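You operate a simulated robot arm through the tools that you are given. There is no shell and no other tool.

You are at the controls of a simulated robot arm. One attempt, no reset.

TASK
Replace the split grey hose on machine 2 with the blue one and get its air back on.
Fine: shut the red air lever, then bleed the line to 0 before you free the orange hose latch; old hose in the grey tray; orange hose latch and white bleed lever shut before the red lever opens.

Only the result counts: the job must be done as asked and must still hold three seconds after the hand-in. Knocking over, shifting, dropping, spilling or breaking anything else fails it.

THE ROBOT
A 7-joint arm with a two-finger parallel gripper, fixed in place. Base frame: the origin is at the foot of the arm, x ahead of it, y to its left, z up; the work surface is at about z = 66. Lengths are in cm, angles in degrees, forces in N, time in s.
With the tool pointing down near the work surface it reaches from about 24 to 68 cm from the base axis. Its first joint turns from -66.0 to 66.0 degrees. Payload 1.57 kg.
Tool frame: the origin (TCP) lies between the finger pads and is the grasp point; the fingertips stand 3 cm ahead of it; z points along the fingers, y is the line along which they close. The gripper opens to 11 cm. The fingers are 2.4 cm wide and 1.2 cm thick; the gripper's body (4.8 by 11.2 cm) begins 7.8 cm behind the TCP.
Orientation is that of the tool frame in the base frame, as a unit quaternion [x, y, z, w]. With the fingers straight down and closing along the base's y, the tool's x points along the base's -x, its y along +y and its z along -z.

THE INTERFACE
- The arm moves only by the tool jog_arm. Its argument "series" is a list of rows, each a list of 7 numbers: the finger opening in cm, from 0 to 11, then the shift along the tool's x, y, z in units of 30 mm (1.0 is 30 mm), then the turn, a rotation vector about the tool's x, y, z in units of 5 degrees (1.0 is 5 degrees). In form: [[hand, tx, ty, tz, wx, wy, wz], ...]. A call has 1 to 20 rows; each row shifts and turns the commanded pose from where the row before left it, along the tool's axes as they then stand. A call with a number of a shift or a turn outside -1 to 1 is refused whole. Each row takes 0.2 s and may step no farther than 5 cm and 8.6 degrees from the row before; otherwise, or with a gripper value out of range, the whole call is refused. A pose out of reach is approached as far as the arm can. The call stops where the force on the tool passes 90 N (or 10 N more than at its start, if that is more) or the arm is blocked; 0.2 s more then pass. The fingers move at their own pace (about 10.8 cm/s each) and stop on an object; they squeeze with about 35 N. The grip force told is the motor's: it shows also when the fingers shut on nothing. Time passes only in rows, and 0.2 s behind the last, so rows that do not move let the fingers close. The reply holds the time, the measured pose of the TCP, the force on the tool along the base axes, the opening and the grip force, in the units named above and with some noise, with the torque about the TCP (base axes, N m) and any sound that the robot's microphone picked up, and new pictures: "show" is both (left out), scene, wrist or none.
- Cameras (640 x 400 px; columns grow to the right, rows downward): "scene" is fixed at [17.38, -40.99, 140.28]; the picture's right is [0.69, -0.73, 0.00], its down [-0.50, -0.47, -0.73] and it looks along [0.53, 0.50, -0.69] (base axes); focal length 214 px, centre (320, 200). "wrist" rides on the gripper at [7, 1.6, -14.1] in the tool frame; the picture's right is [-0.23, 0.97, 0.00], its down [-0.86, -0.20, -0.48] and it looks along [-0.47, -0.11, 0.88] (tool axes); focal length 222 px, centre (320, 200). There is no depth. A picture from a camera that has moved, and an enlarged one, comes with that camera's place and axes in the base frame and with its lens. The place of the scene camera against the robot may be out by one fixed shift of up to 1.8 cm in any direction.
- zoom(camera, box): a new picture of the part [left, top, right, bottom] of that camera's present view, enlarged. No time passes.
- close_job(): hands the job in; it is judged then, once.

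Nothing tells you positions but the pictures and the camera data. Unless the task says otherwise, let go and move clear before handing in.

The tools are called as name(argument=value, ...) on one line, values as JSON. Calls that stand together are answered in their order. jog_arm: Moves the arm, as the interface text tells. Its arguments: {"type":"object","properties":{"series":{"type":"array","items":{"type":"array","items":{"type":"number"}}},"show":{"type":"string","enum":["both","scene","wrist","none"]}},"required":["series"]} The other tools are called the same way: zoom (camera, box) takes an enlarged picture of a part of a camera's view; close_job () hands the job in.

At the start:

```text
t: 0.0
position: [35.96, 2.44, 130.12]
tcp_rot: [0.0, 1.0, 0.0, 0.0]
ft_force: [0.4, 1.2, -0.1]
wrist_torque: [-0.02, 0.02, 0.0]
gripper_width: 11.02
grasp_force: 0.0
```

scene: 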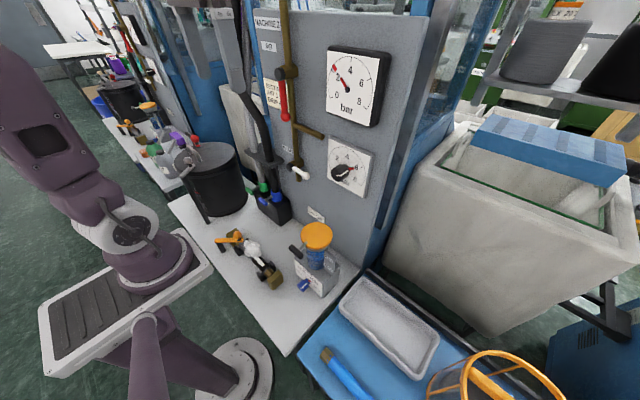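
wrist: 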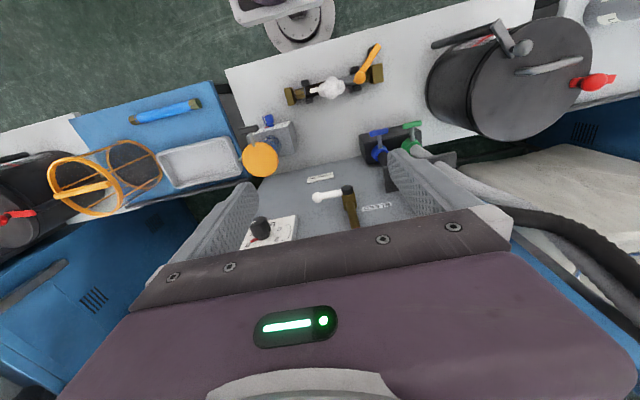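

I see the machine 2 panel with a red lever, a white bleed lever and gauges, a bench with an orange-latched hose holder, and a side table with a blue hose and a grey tray. I'll look closer before moving.

zoom(camera="scene", box=[220, 0, 420, 125])

zoom(camera="scene", box=[220, 100, 420, 225])

zoom(camera="scene", box=[190, 190, 350, 310])

zoom(camera="scene", box=[290, 260, 540, 400])

zoom(camera="wrist", box=[220, 20, 440, 160])

zoom(camera="wrist", box=[40, 70, 300, 230])

zoom(camera="wrist", box=[220, 120, 480, 280])

```text
3.20 times, centred on (320, 62) of scene
camera zoom: at [17.38, -40.99, 140.28], right [0.69, -0.73, 0.0], down [-0.5, -0.47, -0.73], along [0.53, 0.5, -0.69], focal length 686 px, centre (320, 640)
```

zoom: 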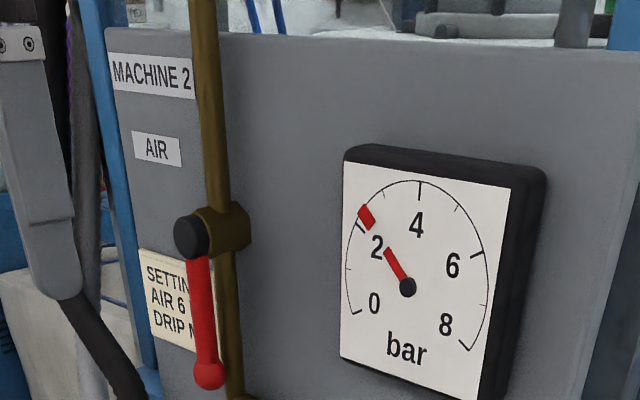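

```text
3.20 times, centred on (320, 162) of scene
camera zoom: at [17.38, -40.99, 140.28], right [0.69, -0.73, 0.0], down [-0.5, -0.47, -0.73], along [0.53, 0.5, -0.69], focal length 686 px, centre (320, 320)
```

zoom: 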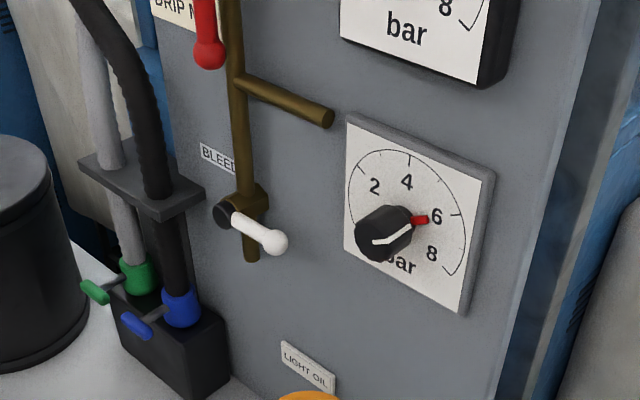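

```text
3.33 times, centred on (270, 250) of scene
camera zoom: at [17.38, -40.99, 140.28], right [0.69, -0.73, 0.0], down [-0.5, -0.47, -0.73], along [0.53, 0.5, -0.69], focal length 715 px, centre (487, 33)
```

zoom: 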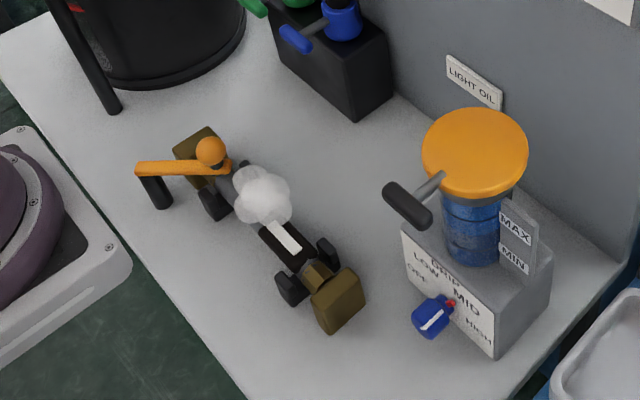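

```text
2.56 times, centred on (415, 330) of scene
camera zoom: at [17.38, -40.99, 140.28], right [0.69, -0.73, 0.0], down [-0.5, -0.47, -0.73], along [0.53, 0.5, -0.69], focal length 549 px, centre (77, -133)
```

zoom: 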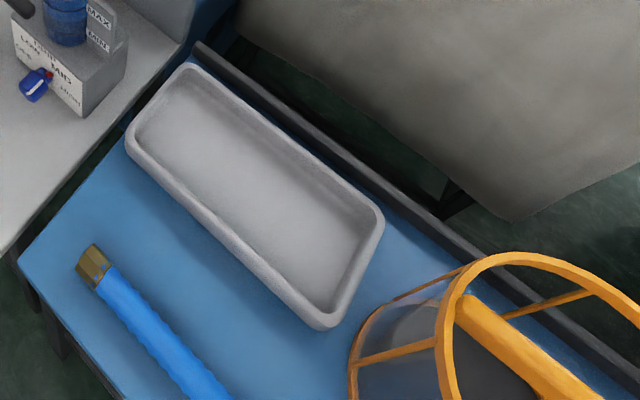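

```text
2.86 times, centred on (330, 90) of wrist
camera zoom: at [28.94, 3.95, 144.41], right [0.23, 0.97, 0.0], down [0.86, -0.2, 0.48], along [0.47, -0.11, -0.88], focal length 635 px, centre (291, 514)
```

zoom: 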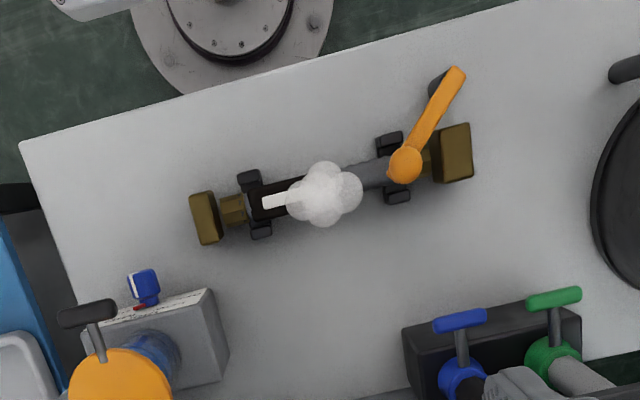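

```text
2.46 times, centred on (170, 150) of wrist
camera zoom: at [28.94, 3.95, 144.41], right [0.23, 0.97, 0.0], down [0.86, -0.2, 0.48], along [0.47, -0.11, -0.88], focal length 547 px, centre (689, 323)
```

zoom: 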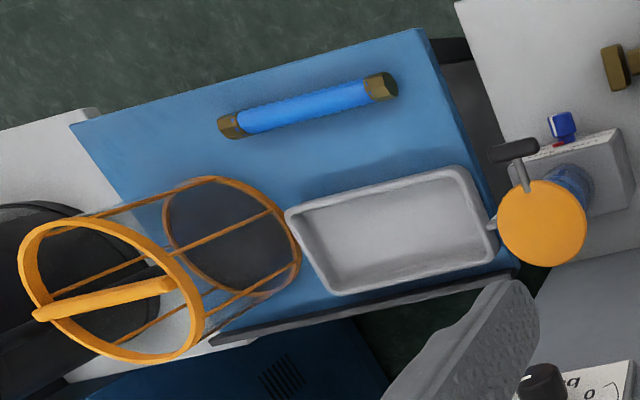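

```text
2.46 times, centred on (350, 200) of wrist
camera zoom: at [28.94, 3.95, 144.41], right [0.23, 0.97, 0.0], down [0.86, -0.2, 0.48], along [0.47, -0.11, -0.88], focal length 547 px, centre (246, 200)
```

zoom: 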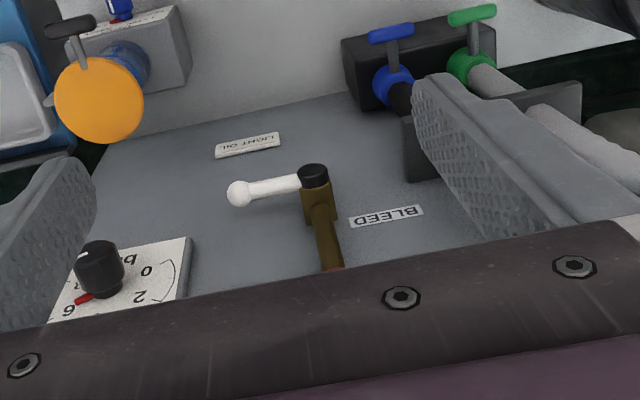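

The old hose lies along y at about x=31, y from -6 to 20, and the blue hose is near (26, -45). The levers are on the panel near x≈52–57. I'll tilt the gripper toward the panel to see the levers better.

jog_arm(series=[[0, 0, 0, 0, 0, -1, 0], [0, 0, 0, 0, 0, -1, 0], [0, 0, 0, 0, 0, -1, 0], [0, 0, 0, 0, 0, -1, 0], [0, 0, 0, 0, 0, -1, 0], [0, 0, 0, 0, 0, -1, 0], [0, 0, 0, 0, 0, -1, 0], [0, 0, 0, 0, 0, -1, 0], [0, 0, 0, 0, 0, -1, 0]])

```text
t: 2.0
position: [36.07, 2.44, 130.27]
tcp_rot: [0.0, 0.924, 0.0, 0.383]
ft_force: [0.5, -0.2, 0.1]
wrist_torque: [-0.01, -0.01, -0.01]
gripper_width: 0.04
grasp_force: 20.7
camera wrist: at [20.99, 3.91, 135.31], right [0.16, 0.97, 0.16], down [0.26, -0.2, 0.94], along [0.95, -0.11, -0.29], focal length 222 px, centre (320, 200)
```

scene: 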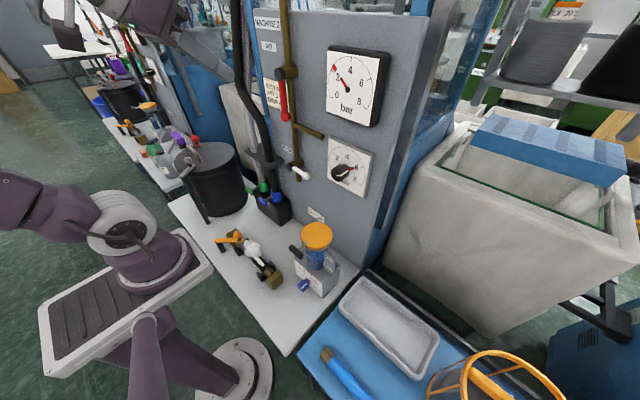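
wrist: 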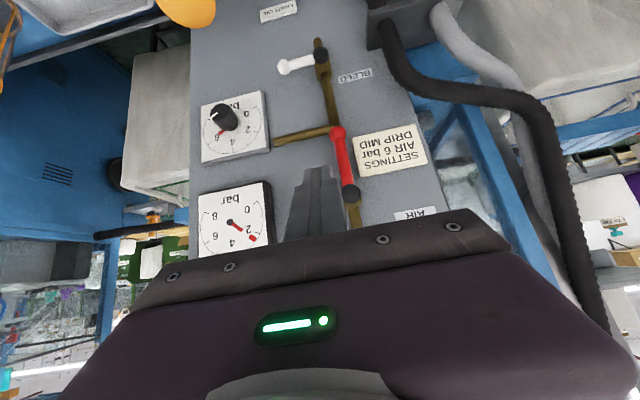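

The panel is clear now. The red lever hangs down from a pivot near (52, 5, 126), and the white bleed lever points to −y from a pivot near (52, 5, 100). I'll zoom in for depths.

zoom(camera="wrist", box=[180, 20, 440, 260])

zoom(camera="scene", box=[240, 0, 400, 100])

zoom(camera="scene", box=[250, 110, 370, 190])

zoom(camera="scene", box=[200, 220, 350, 310])

```text
1.67 times, centred on (310, 140) of wrist
camera zoom: at [20.99, 3.91, 135.31], right [0.16, 0.97, 0.16], down [0.26, -0.2, 0.94], along [0.95, -0.11, -0.29], focal length 370 px, centre (337, 300)
```

zoom: 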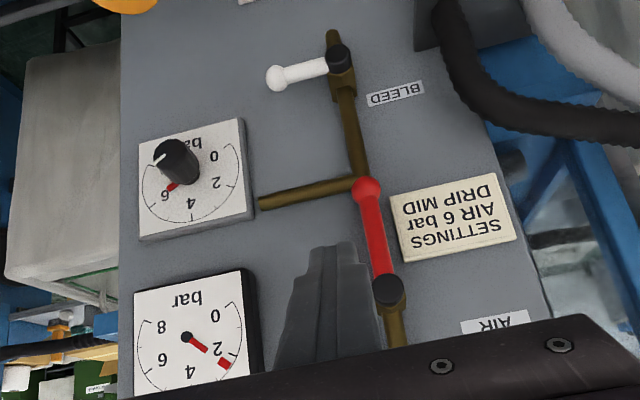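

```text
4.00 times, centred on (320, 50) of scene
camera zoom: at [17.38, -40.99, 140.28], right [0.69, -0.73, 0.0], down [-0.5, -0.47, -0.73], along [0.53, 0.5, -0.69], focal length 858 px, centre (320, 800)
```

zoom: 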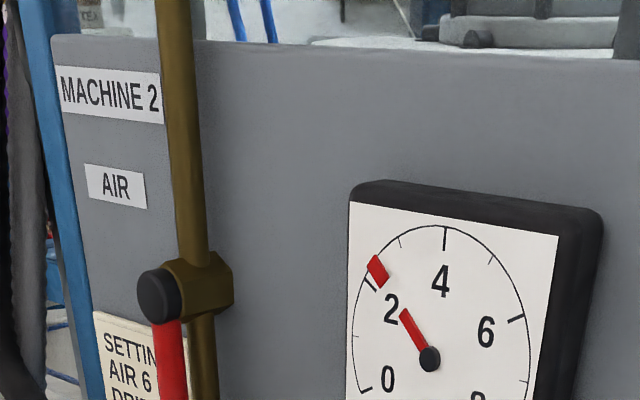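

```text
5.00 times, centred on (310, 150) of scene
camera zoom: at [17.38, -40.99, 140.28], right [0.69, -0.73, 0.0], down [-0.5, -0.47, -0.73], along [0.53, 0.5, -0.69], focal length 1072 px, centre (370, 450)
```

zoom: 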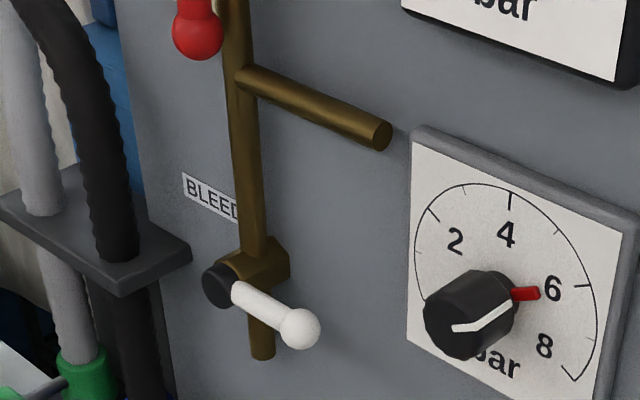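

```text
4.27 times, centred on (275, 265) of scene
camera zoom: at [17.38, -40.99, 140.28], right [0.69, -0.73, 0.0], down [-0.5, -0.47, -0.73], along [0.53, 0.5, -0.69], focal length 915 px, centre (512, -77)
```

zoom: 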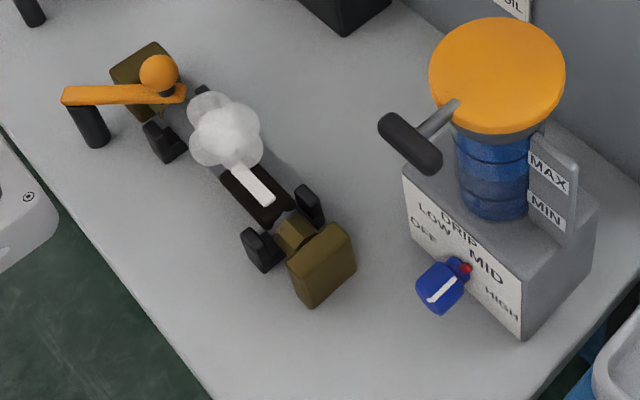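

The gauge reads about 2 bar because of the leak, the regulator is on 6, and drip is on MID. Next I'll finish tilting the tool to horizontal and place the closed fingers at the +y side of the red lever, still short of the panel.

jog_arm(series=[[0, 0, 0, 0, 0, -1, 0], [0, 0, 0, 0, 0, -1, 0], [0, 0, 0, 0, 0, -1, 0], [0, 0, 0, 0, 0, -1, 0], [0, 0, 0, 0, 0, -1, 0], [0, 0, 0, 0, 0, -1, 0], [0, 0, 0, 0, 0, -1, 0], [0, 0, 0, 0, 0, -1, 0], [0, 0, 0, 0, 0, -1, 0], [0, 1, 0.8, 0, 0, 0, 0], [0, 1, 0.8, 0, 0, 0, 0], [0, 1, 0.8, 0.5, 0, 0, 0], [0, 0.8, 0, 1, 0, 0, 0], [0, 0, 0, 0, 0, 0, 0]])

```text
t: 5.0
position: [35.94, 2.43, 130.14]
tcp_rot: [-0.001, 0.723, 0.001, 0.691]
ft_force: [1.0, -0.6, 0.8]
wrist_torque: [0.01, 0.02, -0.02]
gripper_width: 0.0
grasp_force: 21.4
out of reach, approached as far as the arm can: row 10, 11, 12, 13
camera wrist: at [21.48, 3.92, 123.95], right [0.01, 0.97, 0.23], down [-0.44, -0.2, 0.88], along [0.9, -0.11, 0.43], focal length 222 px, centre (320, 200)
```

scene: 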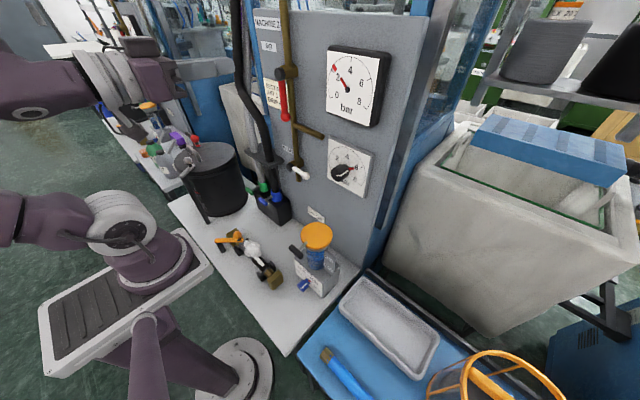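
wrist: 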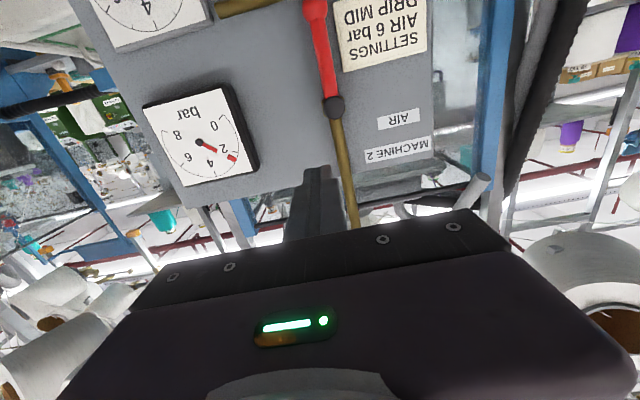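

The arm hit a joint limit at fully horizontal. I'll back the tilt off a little and check where the commanded pose stands.

jog_arm(series=[[0, 0, 0, 0, 0, 1, 0], [0, 0, 0, 0, 0, 1, 0], [0, 0, 0, 0, 0, 1, 0], [0, 0, 0, 0, 0, 1, 0]], show="none")

```text
t: 6.0
position: [35.96, 2.38, 130.06]
tcp_rot: [0.0, 0.82, 0.001, 0.573]
ft_force: [0.3, -0.1, 0.2]
wrist_torque: [-0.01, 0.01, -0.01]
gripper_width: 0.0
grasp_force: 21.3
```

Tilt is now 70° and the pose held. Next is an approach point on the +y side of the red lever, about 6 cm short of it.

jog_arm(series=[[0, 0.68, 0.51, 0.957, 0, 0, 0], [0, 0.68, 0.51, 0.957, 0, 0, 0], [0, 0.68, 0.51, 0.957, 0, 0, 0], [0, 0.68, 0.51, 0.957, 0, 0, 0], [0, 0, 0, 0, 0, 0, 0]])

```text
t: 7.2
position: [43.95, 8.72, 118.38]
tcp_rot: [0.0, 0.819, 0.0, 0.574]
ft_force: [0.2, 0.4, 0.5]
wrist_torque: [-0.03, 0.01, 0.02]
gripper_width: 0.0
grasp_force: 21.3
camera wrist: at [28.21, 10.15, 116.88], right [0.08, 0.97, 0.21], down [-0.16, -0.2, 0.97], along [0.98, -0.11, 0.14], focal length 222 px, centre (320, 200)
```

scene: 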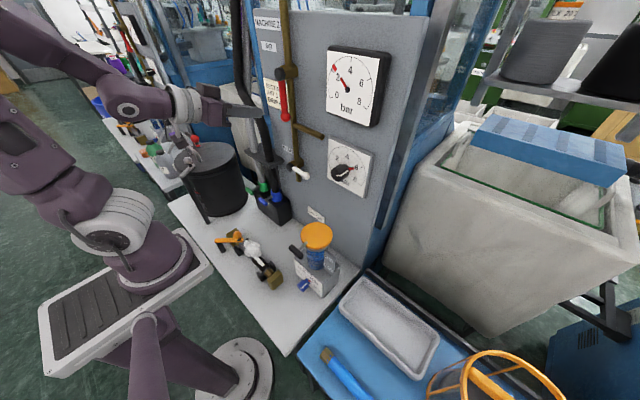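
wrist: 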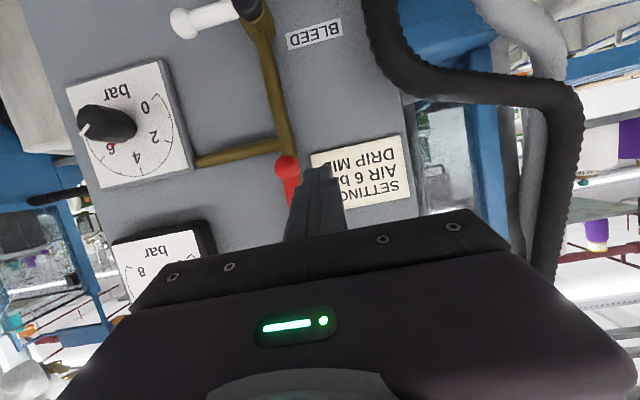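

Red ball is about (50.8, 5, 116.4). I'll advance so the fingertips sit beside the lever arm, then nudge toward −y gently.

jog_arm(series=[[0, -0.314, 0, 0.862, 0, 0, 0], [0, -0.314, 0, 0.862, 0, 0, 0], [0, 0, -0.3, 0, 0, 0, 0], [0, 0, -0.3, 0, 0, 0, 0], [0, 0, 0, 0, 0, 0, 0]])

```text
t: 8.4
position: [49.57, 7.16, 118.48]
tcp_rot: [-0.004, 0.82, 0.002, 0.573]
ft_force: [-0.1, 30.0, -2.2]
wrist_torque: [0.62, 0.07, 0.76]
gripper_width: 0.0
grasp_force: 22.0
camera wrist: at [33.8, 8.52, 116.85], right [0.07, 0.97, 0.21], down [-0.15, -0.2, 0.97], along [0.99, -0.1, 0.14], focal length 222 px, centre (320, 200)
```

scene: 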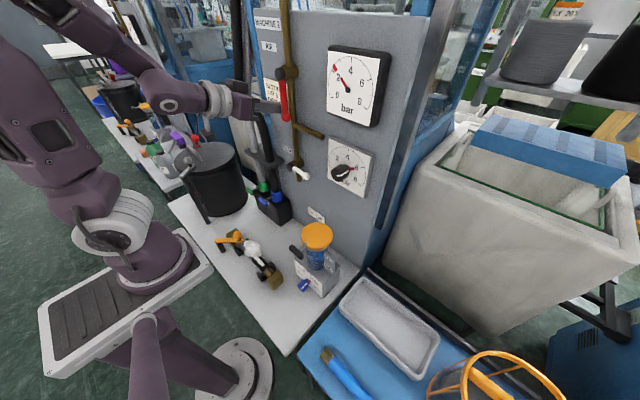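
wrist: 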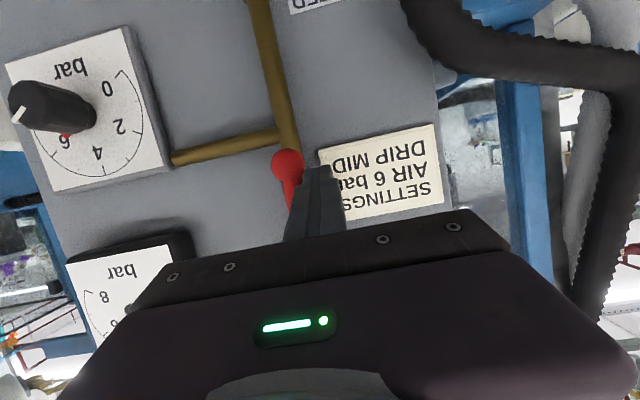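

Pushing −y met a firm 30 N with no motion, so the lever likely turns the other way. I'll back off, go round the tip and try from the −y side.

jog_arm(series=[[0, 0, 0.5, 0, 0, 0, 0], [0, 0.314, 0, -0.862, 0, 0, 0], [0, 0.314, 0, -0.862, 0, 0, 0], [0, 0, -1, 0, 0, 0, 0], [0, 0, -1, 0, 0, 0, 0], [0, 0, -0.2, 0, 0, 0, 0], [0, -0.314, 0, 0.862, 0, 0, 0], [0, -0.314, 0, 0.862, 0, 0, 0], [0, 0, 0.2, 0, 0, 0, 0], [0, 0, 0.2, 0, 0, 0, 0], [0, 0, 0, 0, 0, 0, 0]])

```text
t: 10.2
position: [48.54, 6.98, 118.34]
tcp_rot: [-0.004, 0.82, 0.003, 0.572]
ft_force: [-61.7, 4.7, 28.0]
wrist_torque: [-0.2, 0.61, -0.51]
gripper_width: 0.0
grasp_force: 21.2
out of reach, approached as far as the arm can: row 4, 5, 6
stopped in row 9: the force on the tool passed its limit at 106 N (the readings are from after the stop); the commanded pose is now the measured one
camera wrist: at [32.75, 8.3, 116.81], right [0.07, 0.97, 0.21], down [-0.15, -0.2, 0.97], along [0.99, -0.1, 0.13], focal length 222 px, centre (320, 200)
```

scene: 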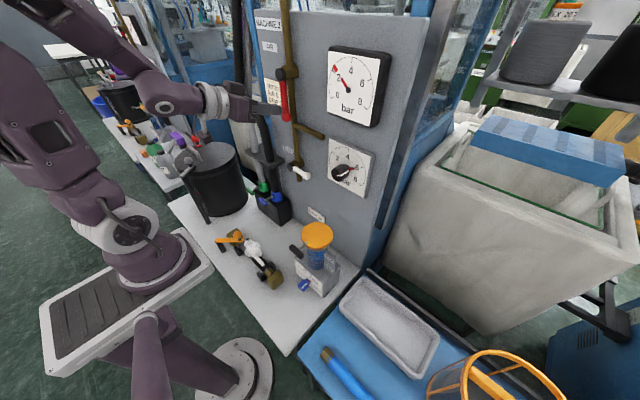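
wrist: 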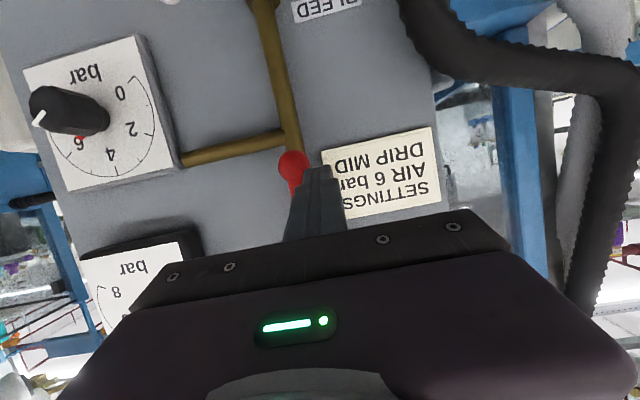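

The sideways rows were refused as out of reach, so I pressed on the lever front. I'll back straight off, reduce the tilt to about 55°, and try moving sideways one step at a time.

jog_arm(series=[[0, 0.314, 0, -0.862, 0, 0, 0], [0, 0.314, 0, -0.862, 0, 0, 0], [0, 0.157, 0, -0.43, 0, 0, 0], [0, 0, 0, 0, 0, 1, 0], [0, 0, 0, 0, 0, 1, 0], [0, 0, 0, 0, 0, 1, 0], [0, 0, -0.5, 0, 0, 0, 0], [0, 0, -0.5, 0, 0, 0, 0], [0, 0, 0, 0, 0, 0, 0]])

```text
t: 12.2
position: [43.49, 3.93, 118.7]
tcp_rot: [-0.004, 0.889, 0.002, 0.458]
ft_force: [0.5, -0.1, -0.4]
wrist_torque: [-0.01, 0.01, 0.0]
gripper_width: 0.02
grasp_force: 21.3
out of reach, approached as far as the arm can: row 2, 3
camera wrist: at [27.77, 5.3, 121.22], right [0.12, 0.97, 0.19], down [0.11, -0.2, 0.97], along [0.99, -0.1, -0.13], focal length 222 px, centre (320, 200)
```

scene: 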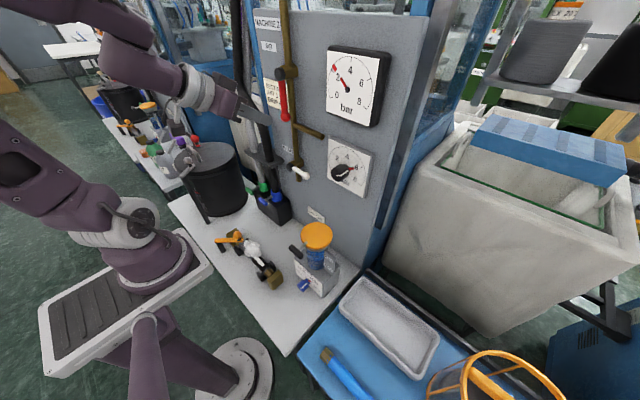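
wrist: 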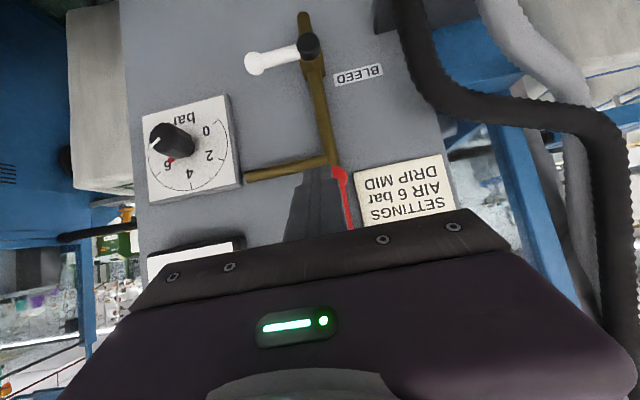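

Now free to move. I'll go to the −y side of the red lever, advance, and nudge toward +y.

jog_arm(series=[[0, -0.27, -0.7, -0.19, 0, 0, 0], [0, -0.59, 0, 0.828, 0, 0, 0], [0, -0.59, 0, 0.828, 0, 0, 0], [0, 0, 0, 0, 0, 0, 0]])

```text
t: 13.2
position: [49.63, 1.96, 119.77]
tcp_rot: [-0.004, 0.888, 0.002, 0.459]
ft_force: [-0.3, -0.1, 0.0]
wrist_torque: [0.0, 0.0, -0.02]
gripper_width: 0.0
grasp_force: 21.7
camera wrist: at [33.99, 3.38, 122.3], right [0.12, 0.97, 0.19], down [0.11, -0.2, 0.97], along [0.99, -0.1, -0.13], focal length 222 px, centre (320, 200)
```

scene: 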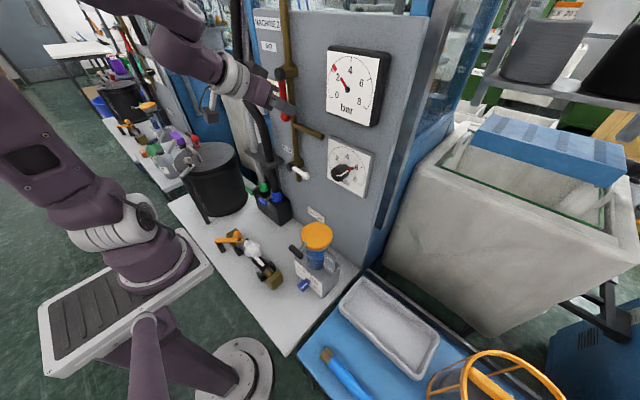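
wrist: 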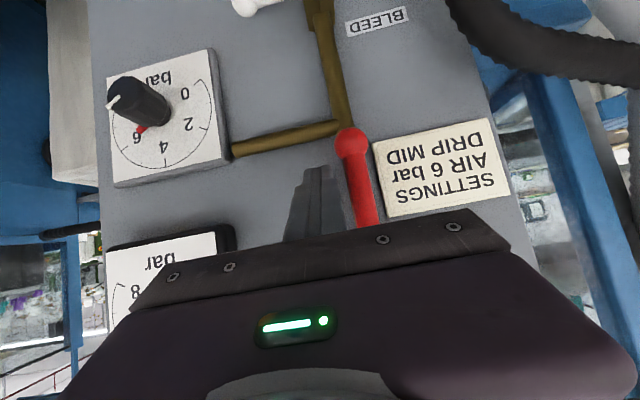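

jog_arm(series=[[0, 0, 0.2, 0, 0, 0, 0], [0, 0, 0.2, 0, 0, 0, 0], [0, 0, 0.1, 0, 0, 0, 0], [0, 0, 0.1, 0, 0, 0, 0], [0, 0, 0, 0, 0, 0, 0]])

```text
t: 14.4
position: [49.68, 3.69, 119.71]
tcp_rot: [-0.003, 0.889, 0.001, 0.459]
ft_force: [-1.6, -3.2, -1.3]
wrist_torque: [-0.06, 0.05, -0.03]
gripper_width: 0.0
grasp_force: 21.1
camera wrist: at [34.01, 5.03, 122.23], right [0.12, 0.97, 0.19], down [0.11, -0.2, 0.97], along [0.99, -0.1, -0.13], focal length 222 px, centre (320, 200)
```

scene: 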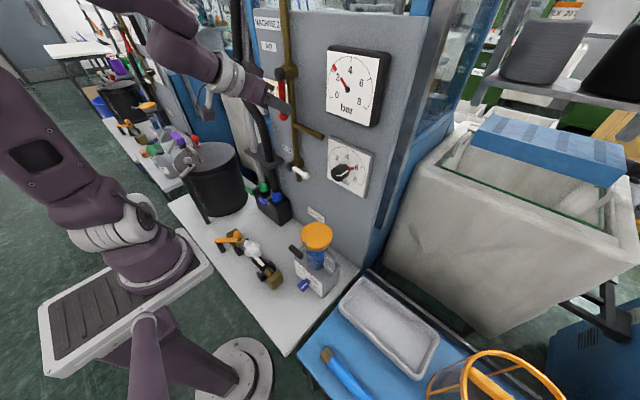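
wrist: 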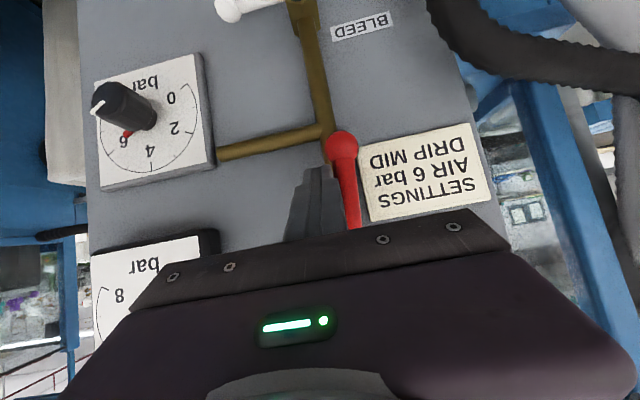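

The lever moves freely toward +y with only about 3 N. I'll carry on along the arc.

jog_arm(series=[[0, 0, 0.54, 0, 0, 0, 0], [0, 0, 0.54, 0, 0, 0, 0], [0, -0.206, 0.58, -0.147, 0, 0, 0], [0, -0.309, 0.493, -0.221, 0, 0, 0], [0, 0, 0, 0, 0, 0, 0]])

```text
t: 15.6
position: [49.56, 10.04, 121.65]
tcp_rot: [-0.004, 0.889, 0.002, 0.459]
ft_force: [-2.3, -1.8, -1.5]
wrist_torque: [0.01, 0.01, -0.02]
gripper_width: 0.01
grasp_force: 21.6
camera wrist: at [33.9, 11.45, 124.22], right [0.12, 0.97, 0.19], down [0.11, -0.2, 0.97], along [0.99, -0.1, -0.13], focal length 222 px, centre (320, 200)
```

scene: 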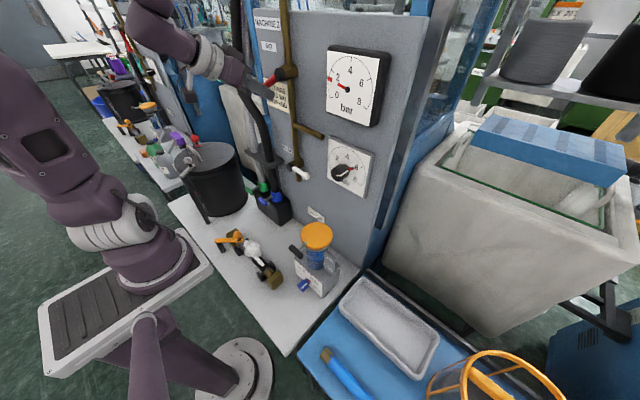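
wrist: 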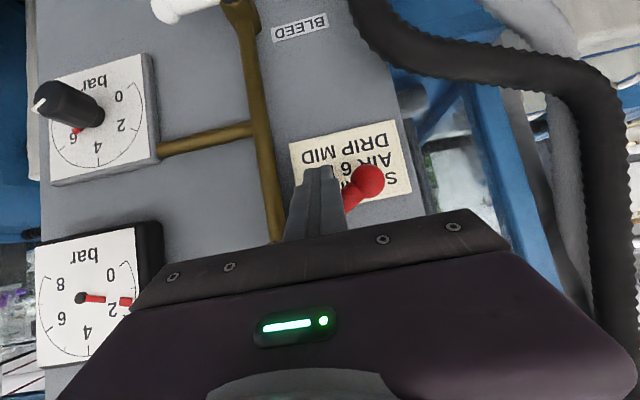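

The gauge is dropping, so the red lever is closing. I'll finish the last 30° of the arc.

jog_arm(series=[[0, -0.407, 0.38, -0.291, 0, 0, 0], [0, -0.237, 0.13, -0.17, 0, 0, 0], [0, -0.237, 0.1, -0.17, 0, 0, 0], [0, 0, 0, 0, 0, 0, 0]])

```text
t: 16.6
position: [49.58, 11.94, 124.94]
tcp_rot: [-0.003, 0.889, 0.002, 0.459]
ft_force: [-0.1, -0.4, 0.4]
wrist_torque: [-0.02, 0.0, -0.01]
gripper_width: 0.0
grasp_force: 21.2
camera wrist: at [33.95, 13.3, 127.49], right [0.12, 0.97, 0.19], down [0.11, -0.2, 0.97], along [0.99, -0.1, -0.13], focal length 222 px, centre (320, 200)
```

scene: 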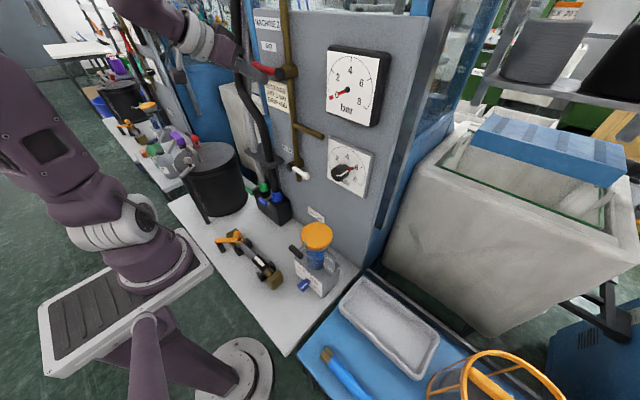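
wrist: 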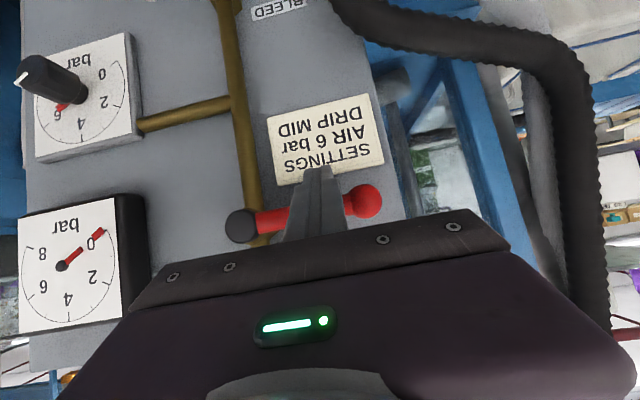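

zoom(camera="scene", box=[240, 30, 400, 130])

zoom(camera="wrist", box=[0, 160, 400, 360])

```text
4.00 times, centred on (320, 80) of scene
camera zoom: at [17.38, -40.99, 140.28], right [0.69, -0.73, 0.0], down [-0.5, -0.47, -0.73], along [0.53, 0.5, -0.69], focal length 858 px, centre (320, 680)
```

zoom: 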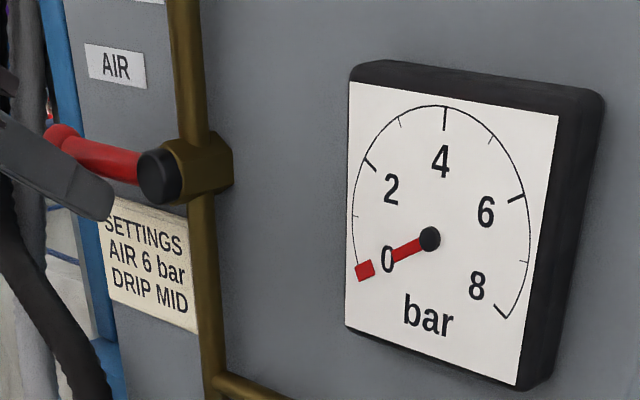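

```text
1.60 times, centred on (200, 260) of wrist
camera zoom: at [33.95, 13.3, 127.49], right [0.12, 0.97, 0.19], down [0.11, -0.2, 0.97], along [0.99, -0.1, -0.13], focal length 355 px, centre (512, 104)
```

zoom: 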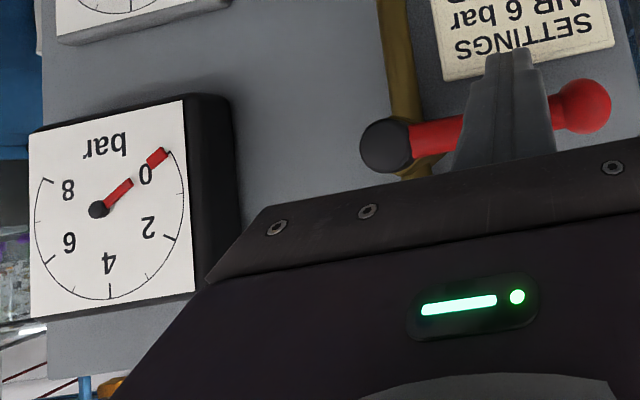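

The red lever is horizontal and closed, and the gauge is close to 0. I'll withdraw and move down to the white bleed lever, staying short of the panel.

jog_arm(series=[[0, 0.217, 0, 0.155, 0, 0, 0], [0, 0.58, 0, -0.814, 0, 0, 0], [0, 0.58, 0, -0.814, 0, 0, 0], [0, 0.81, -0.745, 0.58, 0, 0, 0], [0, 0.81, -0.745, 0.58, 0, 0, 0], [0, 0.81, -0.745, 0.58, 0, 0, 0], [0, 0.81, -0.745, 0.58, 0, 0, 0], [0, 0.81, -0.745, 0.58, 0, 0, 0], [0, 0.81, -0.745, 0.58, 0, 0, 0], [0, 0, 0, 0, 0, 0, 0]])

```text
t: 18.8
position: [45.12, -0.36, 112.11]
tcp_rot: [-0.003, 0.889, 0.002, 0.457]
ft_force: [-0.7, -1.1, 0.4]
wrist_torque: [0.02, -0.04, -0.02]
gripper_width: 0.01
grasp_force: 21.6
out of reach, approached as far as the arm can: row 7, 8, 9
camera wrist: at [29.41, 1.1, 114.75], right [0.13, 0.97, 0.18], down [0.11, -0.2, 0.97], along [0.99, -0.1, -0.13], focal length 222 px, centre (320, 200)
```

scene: 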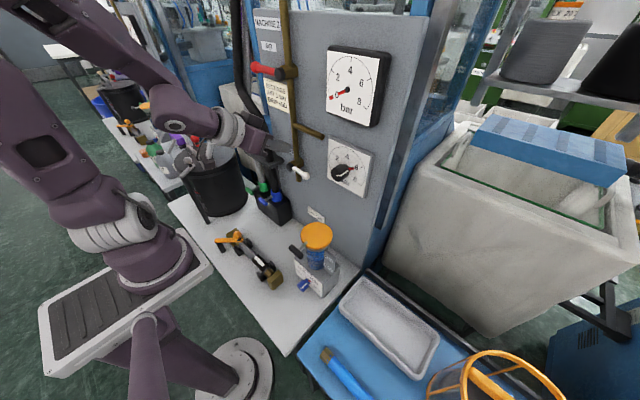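
wrist: 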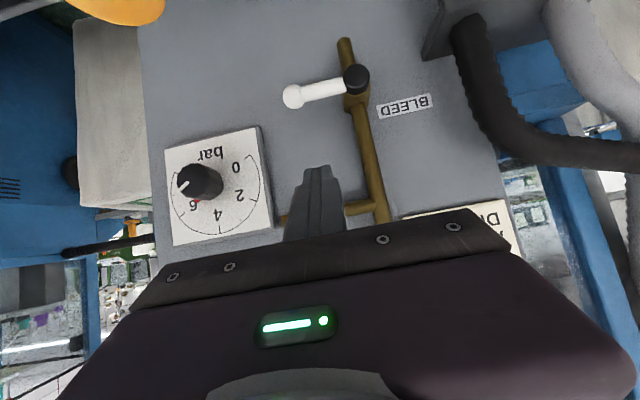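

At this height a 55° tilt is out of reach, so I'll tilt down to about 40°. The white lever is at x≈52, z≈99.8, with its pivot at y≈5 and ball at y≈−2. I'll move in above it.

jog_arm(series=[[0, 0, 0, 0, 0, 1, 0], [0, 0, 0, 0, 0, 1, 0], [0, 0, 0, 0, 0, 1, 0], [0, 0.04, 0, 0.975, 0, 0, 0], [0, 0.04, 0, 0.975, 0, 0, 0], [0, 0.04, 0, 0.8, 0, 0, 0], [0, 0, 0, 0, 0, 0, 0]])

```text
t: 20.4
position: [49.07, -0.85, 104.69]
tcp_rot: [0.0, 0.928, -0.011, 0.371]
ft_force: [-0.4, 0.6, 0.1]
wrist_torque: [0.01, 0.02, 0.0]
gripper_width: 0.0
grasp_force: 21.3
out of reach, approached as far as the arm can: row 2, 3
camera wrist: at [34.2, 0.91, 110.1], right [0.17, 0.98, 0.14], down [0.29, -0.18, 0.94], along [0.94, -0.12, -0.31], focal length 222 px, centre (320, 200)
```

scene: 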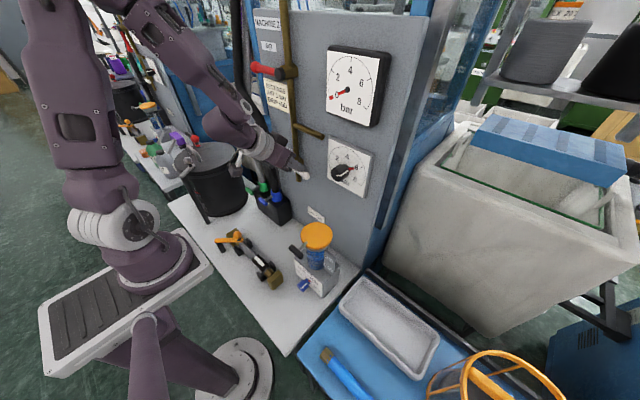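
wrist: 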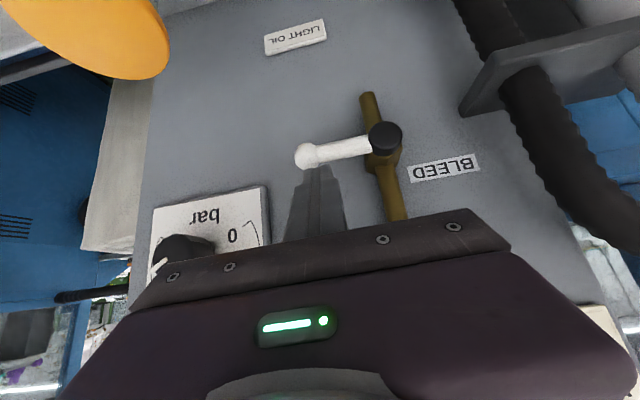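

I'm above the white lever. I'll move slightly forward and nudge it down gently to see whether it turns that way.

jog_arm(series=[[0, -0.08, 0, 0.446, 0, 0, 0], [0, 0.138, 0, 0.145, 0, 0, 0], [0, 0.138, 0, 0.145, 0, 0, 0], [0, 0.138, 0, 0.145, 0, 0, 0], [0, 0, 0, 0, 0, 0, 0]])

```text
t: 21.6
position: [50.06, -0.83, 101.95]
tcp_rot: [0.0, 0.928, -0.01, 0.372]
ft_force: [0.3, 0.4, -0.6]
wrist_torque: [-0.05, -0.03, 0.0]
gripper_width: 0.0
grasp_force: 21.5
camera wrist: at [35.23, 0.91, 107.42], right [0.17, 0.98, 0.14], down [0.29, -0.18, 0.94], along [0.94, -0.12, -0.31], focal length 222 px, centre (320, 200)
```

scene: 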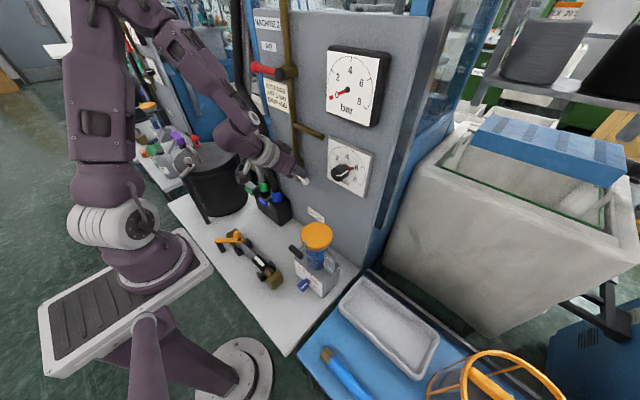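
wrist: 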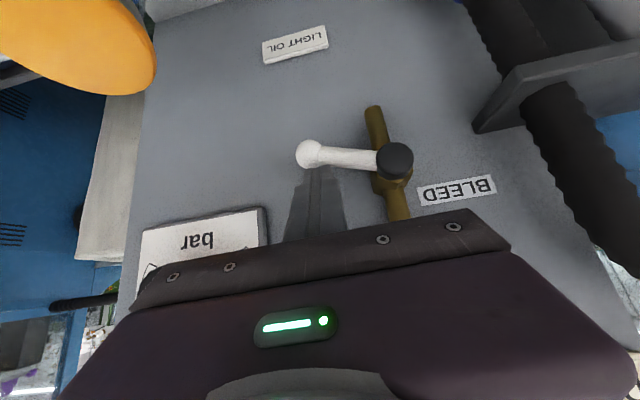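

The white lever is turning down freely. I'll continue along its arc.

jog_arm(series=[[0, 0.383, 0.057, 0.257, 0, 0, 0], [0, 0.239, 0.22, 0.251, 0, 0, 0], [0, 0.198, 0.3, 0.208, 0, 0, 0], [0, 0.138, 0.377, 0.145, 0, 0, 0], [0, 0, 0, 0, 0, 0, 0]])

```text
t: 22.8
position: [49.87, 2.08, 98.13]
tcp_rot: [0.0, 0.928, -0.011, 0.373]
ft_force: [-1.0, 0.4, -0.4]
wrist_torque: [0.01, -0.01, 0.0]
gripper_width: 0.0
grasp_force: 21.6
camera wrist: at [35.07, 3.73, 103.56], right [0.17, 0.98, 0.14], down [0.29, -0.18, 0.94], along [0.94, -0.12, -0.31], focal length 222 px, centre (320, 200)
```

scene: 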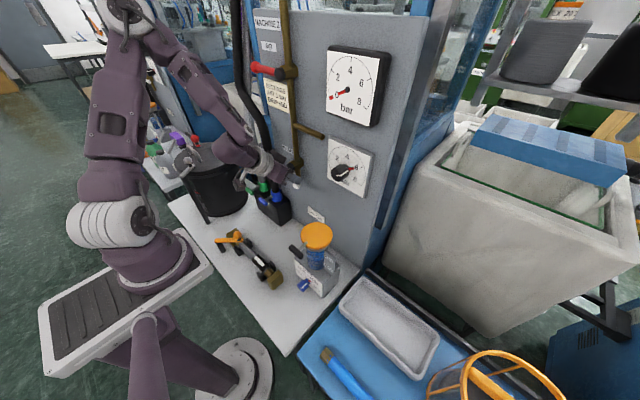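
wrist: 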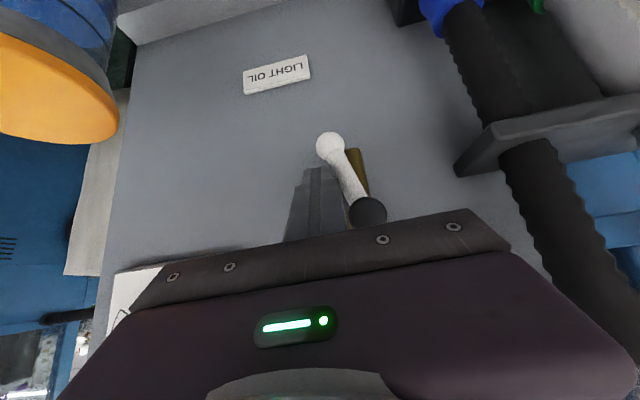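

jog_arm(series=[[0, 0.069, 0.3, 0.072, 0, 0, 0], [0, 0, 0.2, 0, 0, 0, 0], [0, 0, 0.1, 0, 0, 0, 0], [0, 0, 0, 0, 0, 0, 0]])

zoom(camera="scene", box=[240, 30, 400, 130])

zoom(camera="scene", box=[230, 130, 350, 230])

```text
t: 23.8
position: [49.95, 3.38, 97.64]
tcp_rot: [0.005, 0.928, -0.015, 0.371]
ft_force: [4.2, -37.8, 3.8]
wrist_torque: [-0.16, -0.12, -0.76]
gripper_width: 0.02
grasp_force: 21.0
camera wrist: at [35.06, 5.25, 103.21], right [0.18, 0.97, 0.13], down [0.29, -0.18, 0.94], along [0.94, -0.13, -0.31], focal length 222 px, centre (320, 200)
```

scene: 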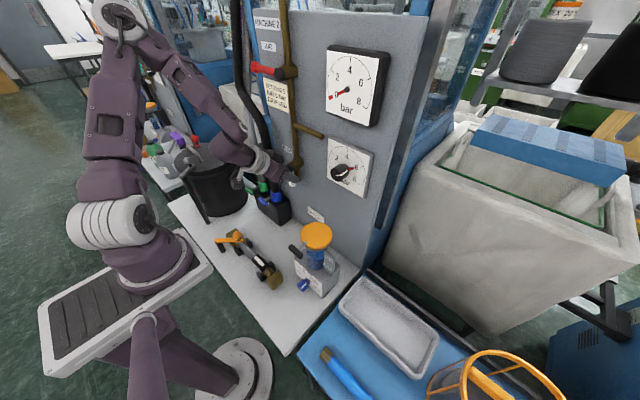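
wrist: 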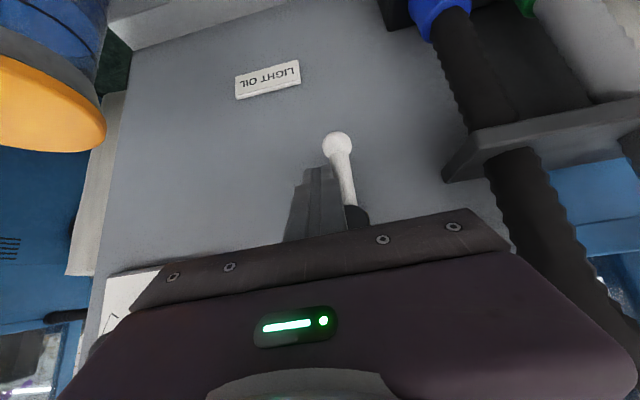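

```text
4.00 times, centred on (320, 80) of scene
camera zoom: at [17.38, -41.1, 140.24], right [0.69, -0.73, 0.0], down [-0.5, -0.47, -0.73], along [0.53, 0.5, -0.69], focal length 858 px, centre (320, 680)
```

zoom: 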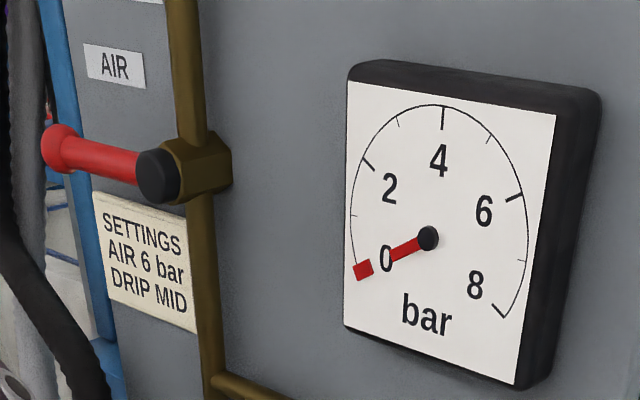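

```text
4.00 times, centred on (290, 180) of scene
camera zoom: at [17.38, -41.1, 140.24], right [0.69, -0.73, 0.0], down [-0.5, -0.47, -0.73], along [0.53, 0.5, -0.69], focal length 858 px, centre (440, 280)
```

zoom: 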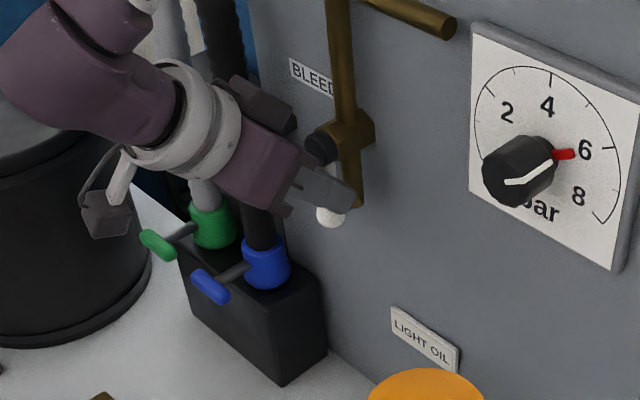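

The bleed lever is at its open stop and the gauge is at about 0. I'll back away, point the tool down again, and get a good view of the hose clamp and orange latch.

jog_arm(series=[[0, 0, -0.4, 0, 0, 0, 0], [0, 0, 0, -1, 0, 0, 0], [0, 0, 0, -1, 0, 0, 0], [0, 0, 0, -1, 0, 0, 0], [0, 0, 0, 0, 0, 1, 0], [0, 0, 0, 0, 0, 1, 0], [0, 0, 0, 0, 0, 1, 0], [0, 0, 0, 0, 0, 1, 0], [0, 0, 0, 0, 0, 1, 0], [0, 0, 0, 0, 0, 1, 0], [0, 0, 0, 0, 0, 1, 0], [0, 0, 0, 0, 0, 1, 0], [0, 0, 0, 0, 0, 0.7, 0], [0, 0, 0, 0, 0, 0, 0]])

```text
t: 26.8
position: [43.36, 2.06, 103.91]
tcp_rot: [0.003, 1.0, -0.006, 0.028]
ft_force: [-0.6, 0.3, -0.5]
wrist_torque: [-0.01, 0.02, -0.02]
gripper_width: 0.0
grasp_force: 21.7
out of reach, approached as far as the arm can: row 4, 6, 7
camera wrist: at [35.59, 3.85, 117.6], right [0.23, 0.97, 0.0], down [0.83, -0.2, 0.53], along [0.51, -0.12, -0.85], focal length 222 px, centre (320, 200)
```

scene: 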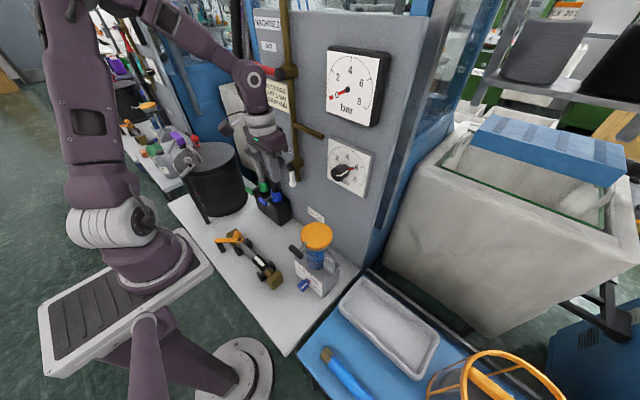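
wrist: 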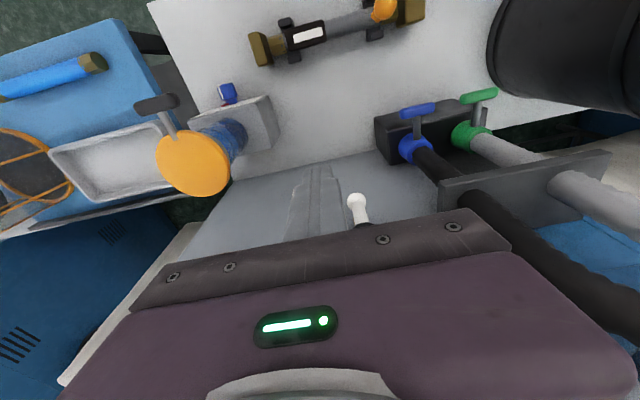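

jog_arm(series=[[0, 0, 0, 0, -0.14, 0.64, -0.07], [0, 0.889, 0.278, 0.5, 0, 0, 0], [0, 0.889, 0.278, 0.5, 0, 0, 0], [0, 0.889, 0.278, 0.5, 0, 0, 0], [0, 0.889, 0.278, 0.5, 0, 0, 0], [0, 0.889, 0.278, 0.5, 0, 0, 0], [0, 0.889, 0.278, 0.5, 0, 0, 0], [0, 0, 0, 0, 0, 0, 0]])

zoom(camera="wrist", box=[200, 0, 520, 200])

zoom(camera="scene", box=[200, 210, 300, 300])

```text
t: 28.6
position: [27.91, 7.48, 94.64]
tcp_rot: [0.0, 1.0, 0.0, 0.001]
ft_force: [-0.4, -0.3, 0.4]
wrist_torque: [0.01, 0.01, -0.01]
gripper_width: 0.0
grasp_force: 21.1
out of reach, approached as far as the arm can: row 7
camera wrist: at [20.9, 8.96, 108.89], right [0.23, 0.97, 0.0], down [0.85, -0.2, 0.48], along [0.47, -0.11, -0.88], focal length 222 px, centre (320, 200)
```

scene: 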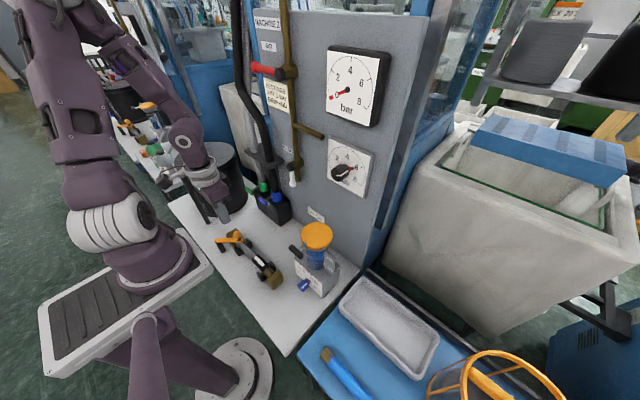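
wrist: 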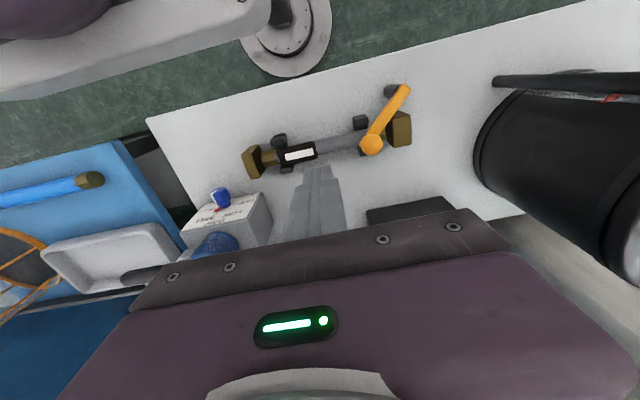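

```text
2.00 times, centred on (360, 100) of wrist
camera zoom: at [20.9, 8.96, 108.89], right [0.23, 0.97, 0.0], down [0.85, -0.2, 0.48], along [0.47, -0.11, -0.88], focal length 444 px, centre (240, 400)
```

zoom: 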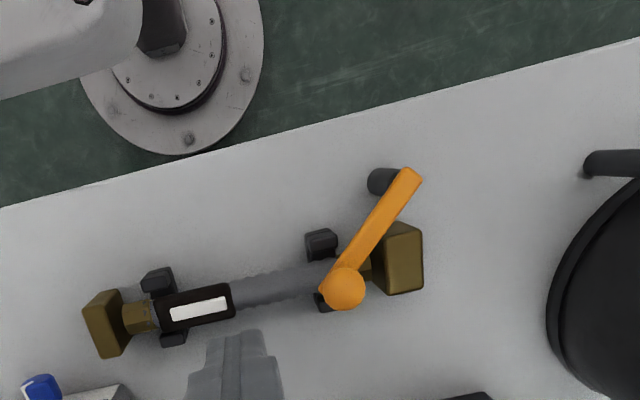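

```text
4.44 times, centred on (250, 255) of scene
camera zoom: at [17.38, -40.98, 140.28], right [0.69, -0.73, 0.0], down [-0.5, -0.47, -0.73], along [0.53, 0.5, -0.69], focal length 953 px, centre (631, -44)
```

zoom: 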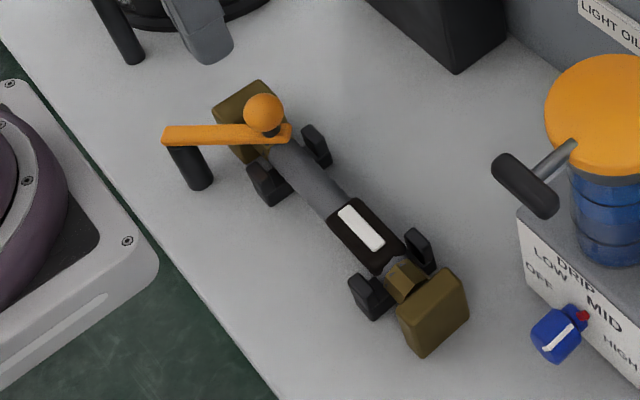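

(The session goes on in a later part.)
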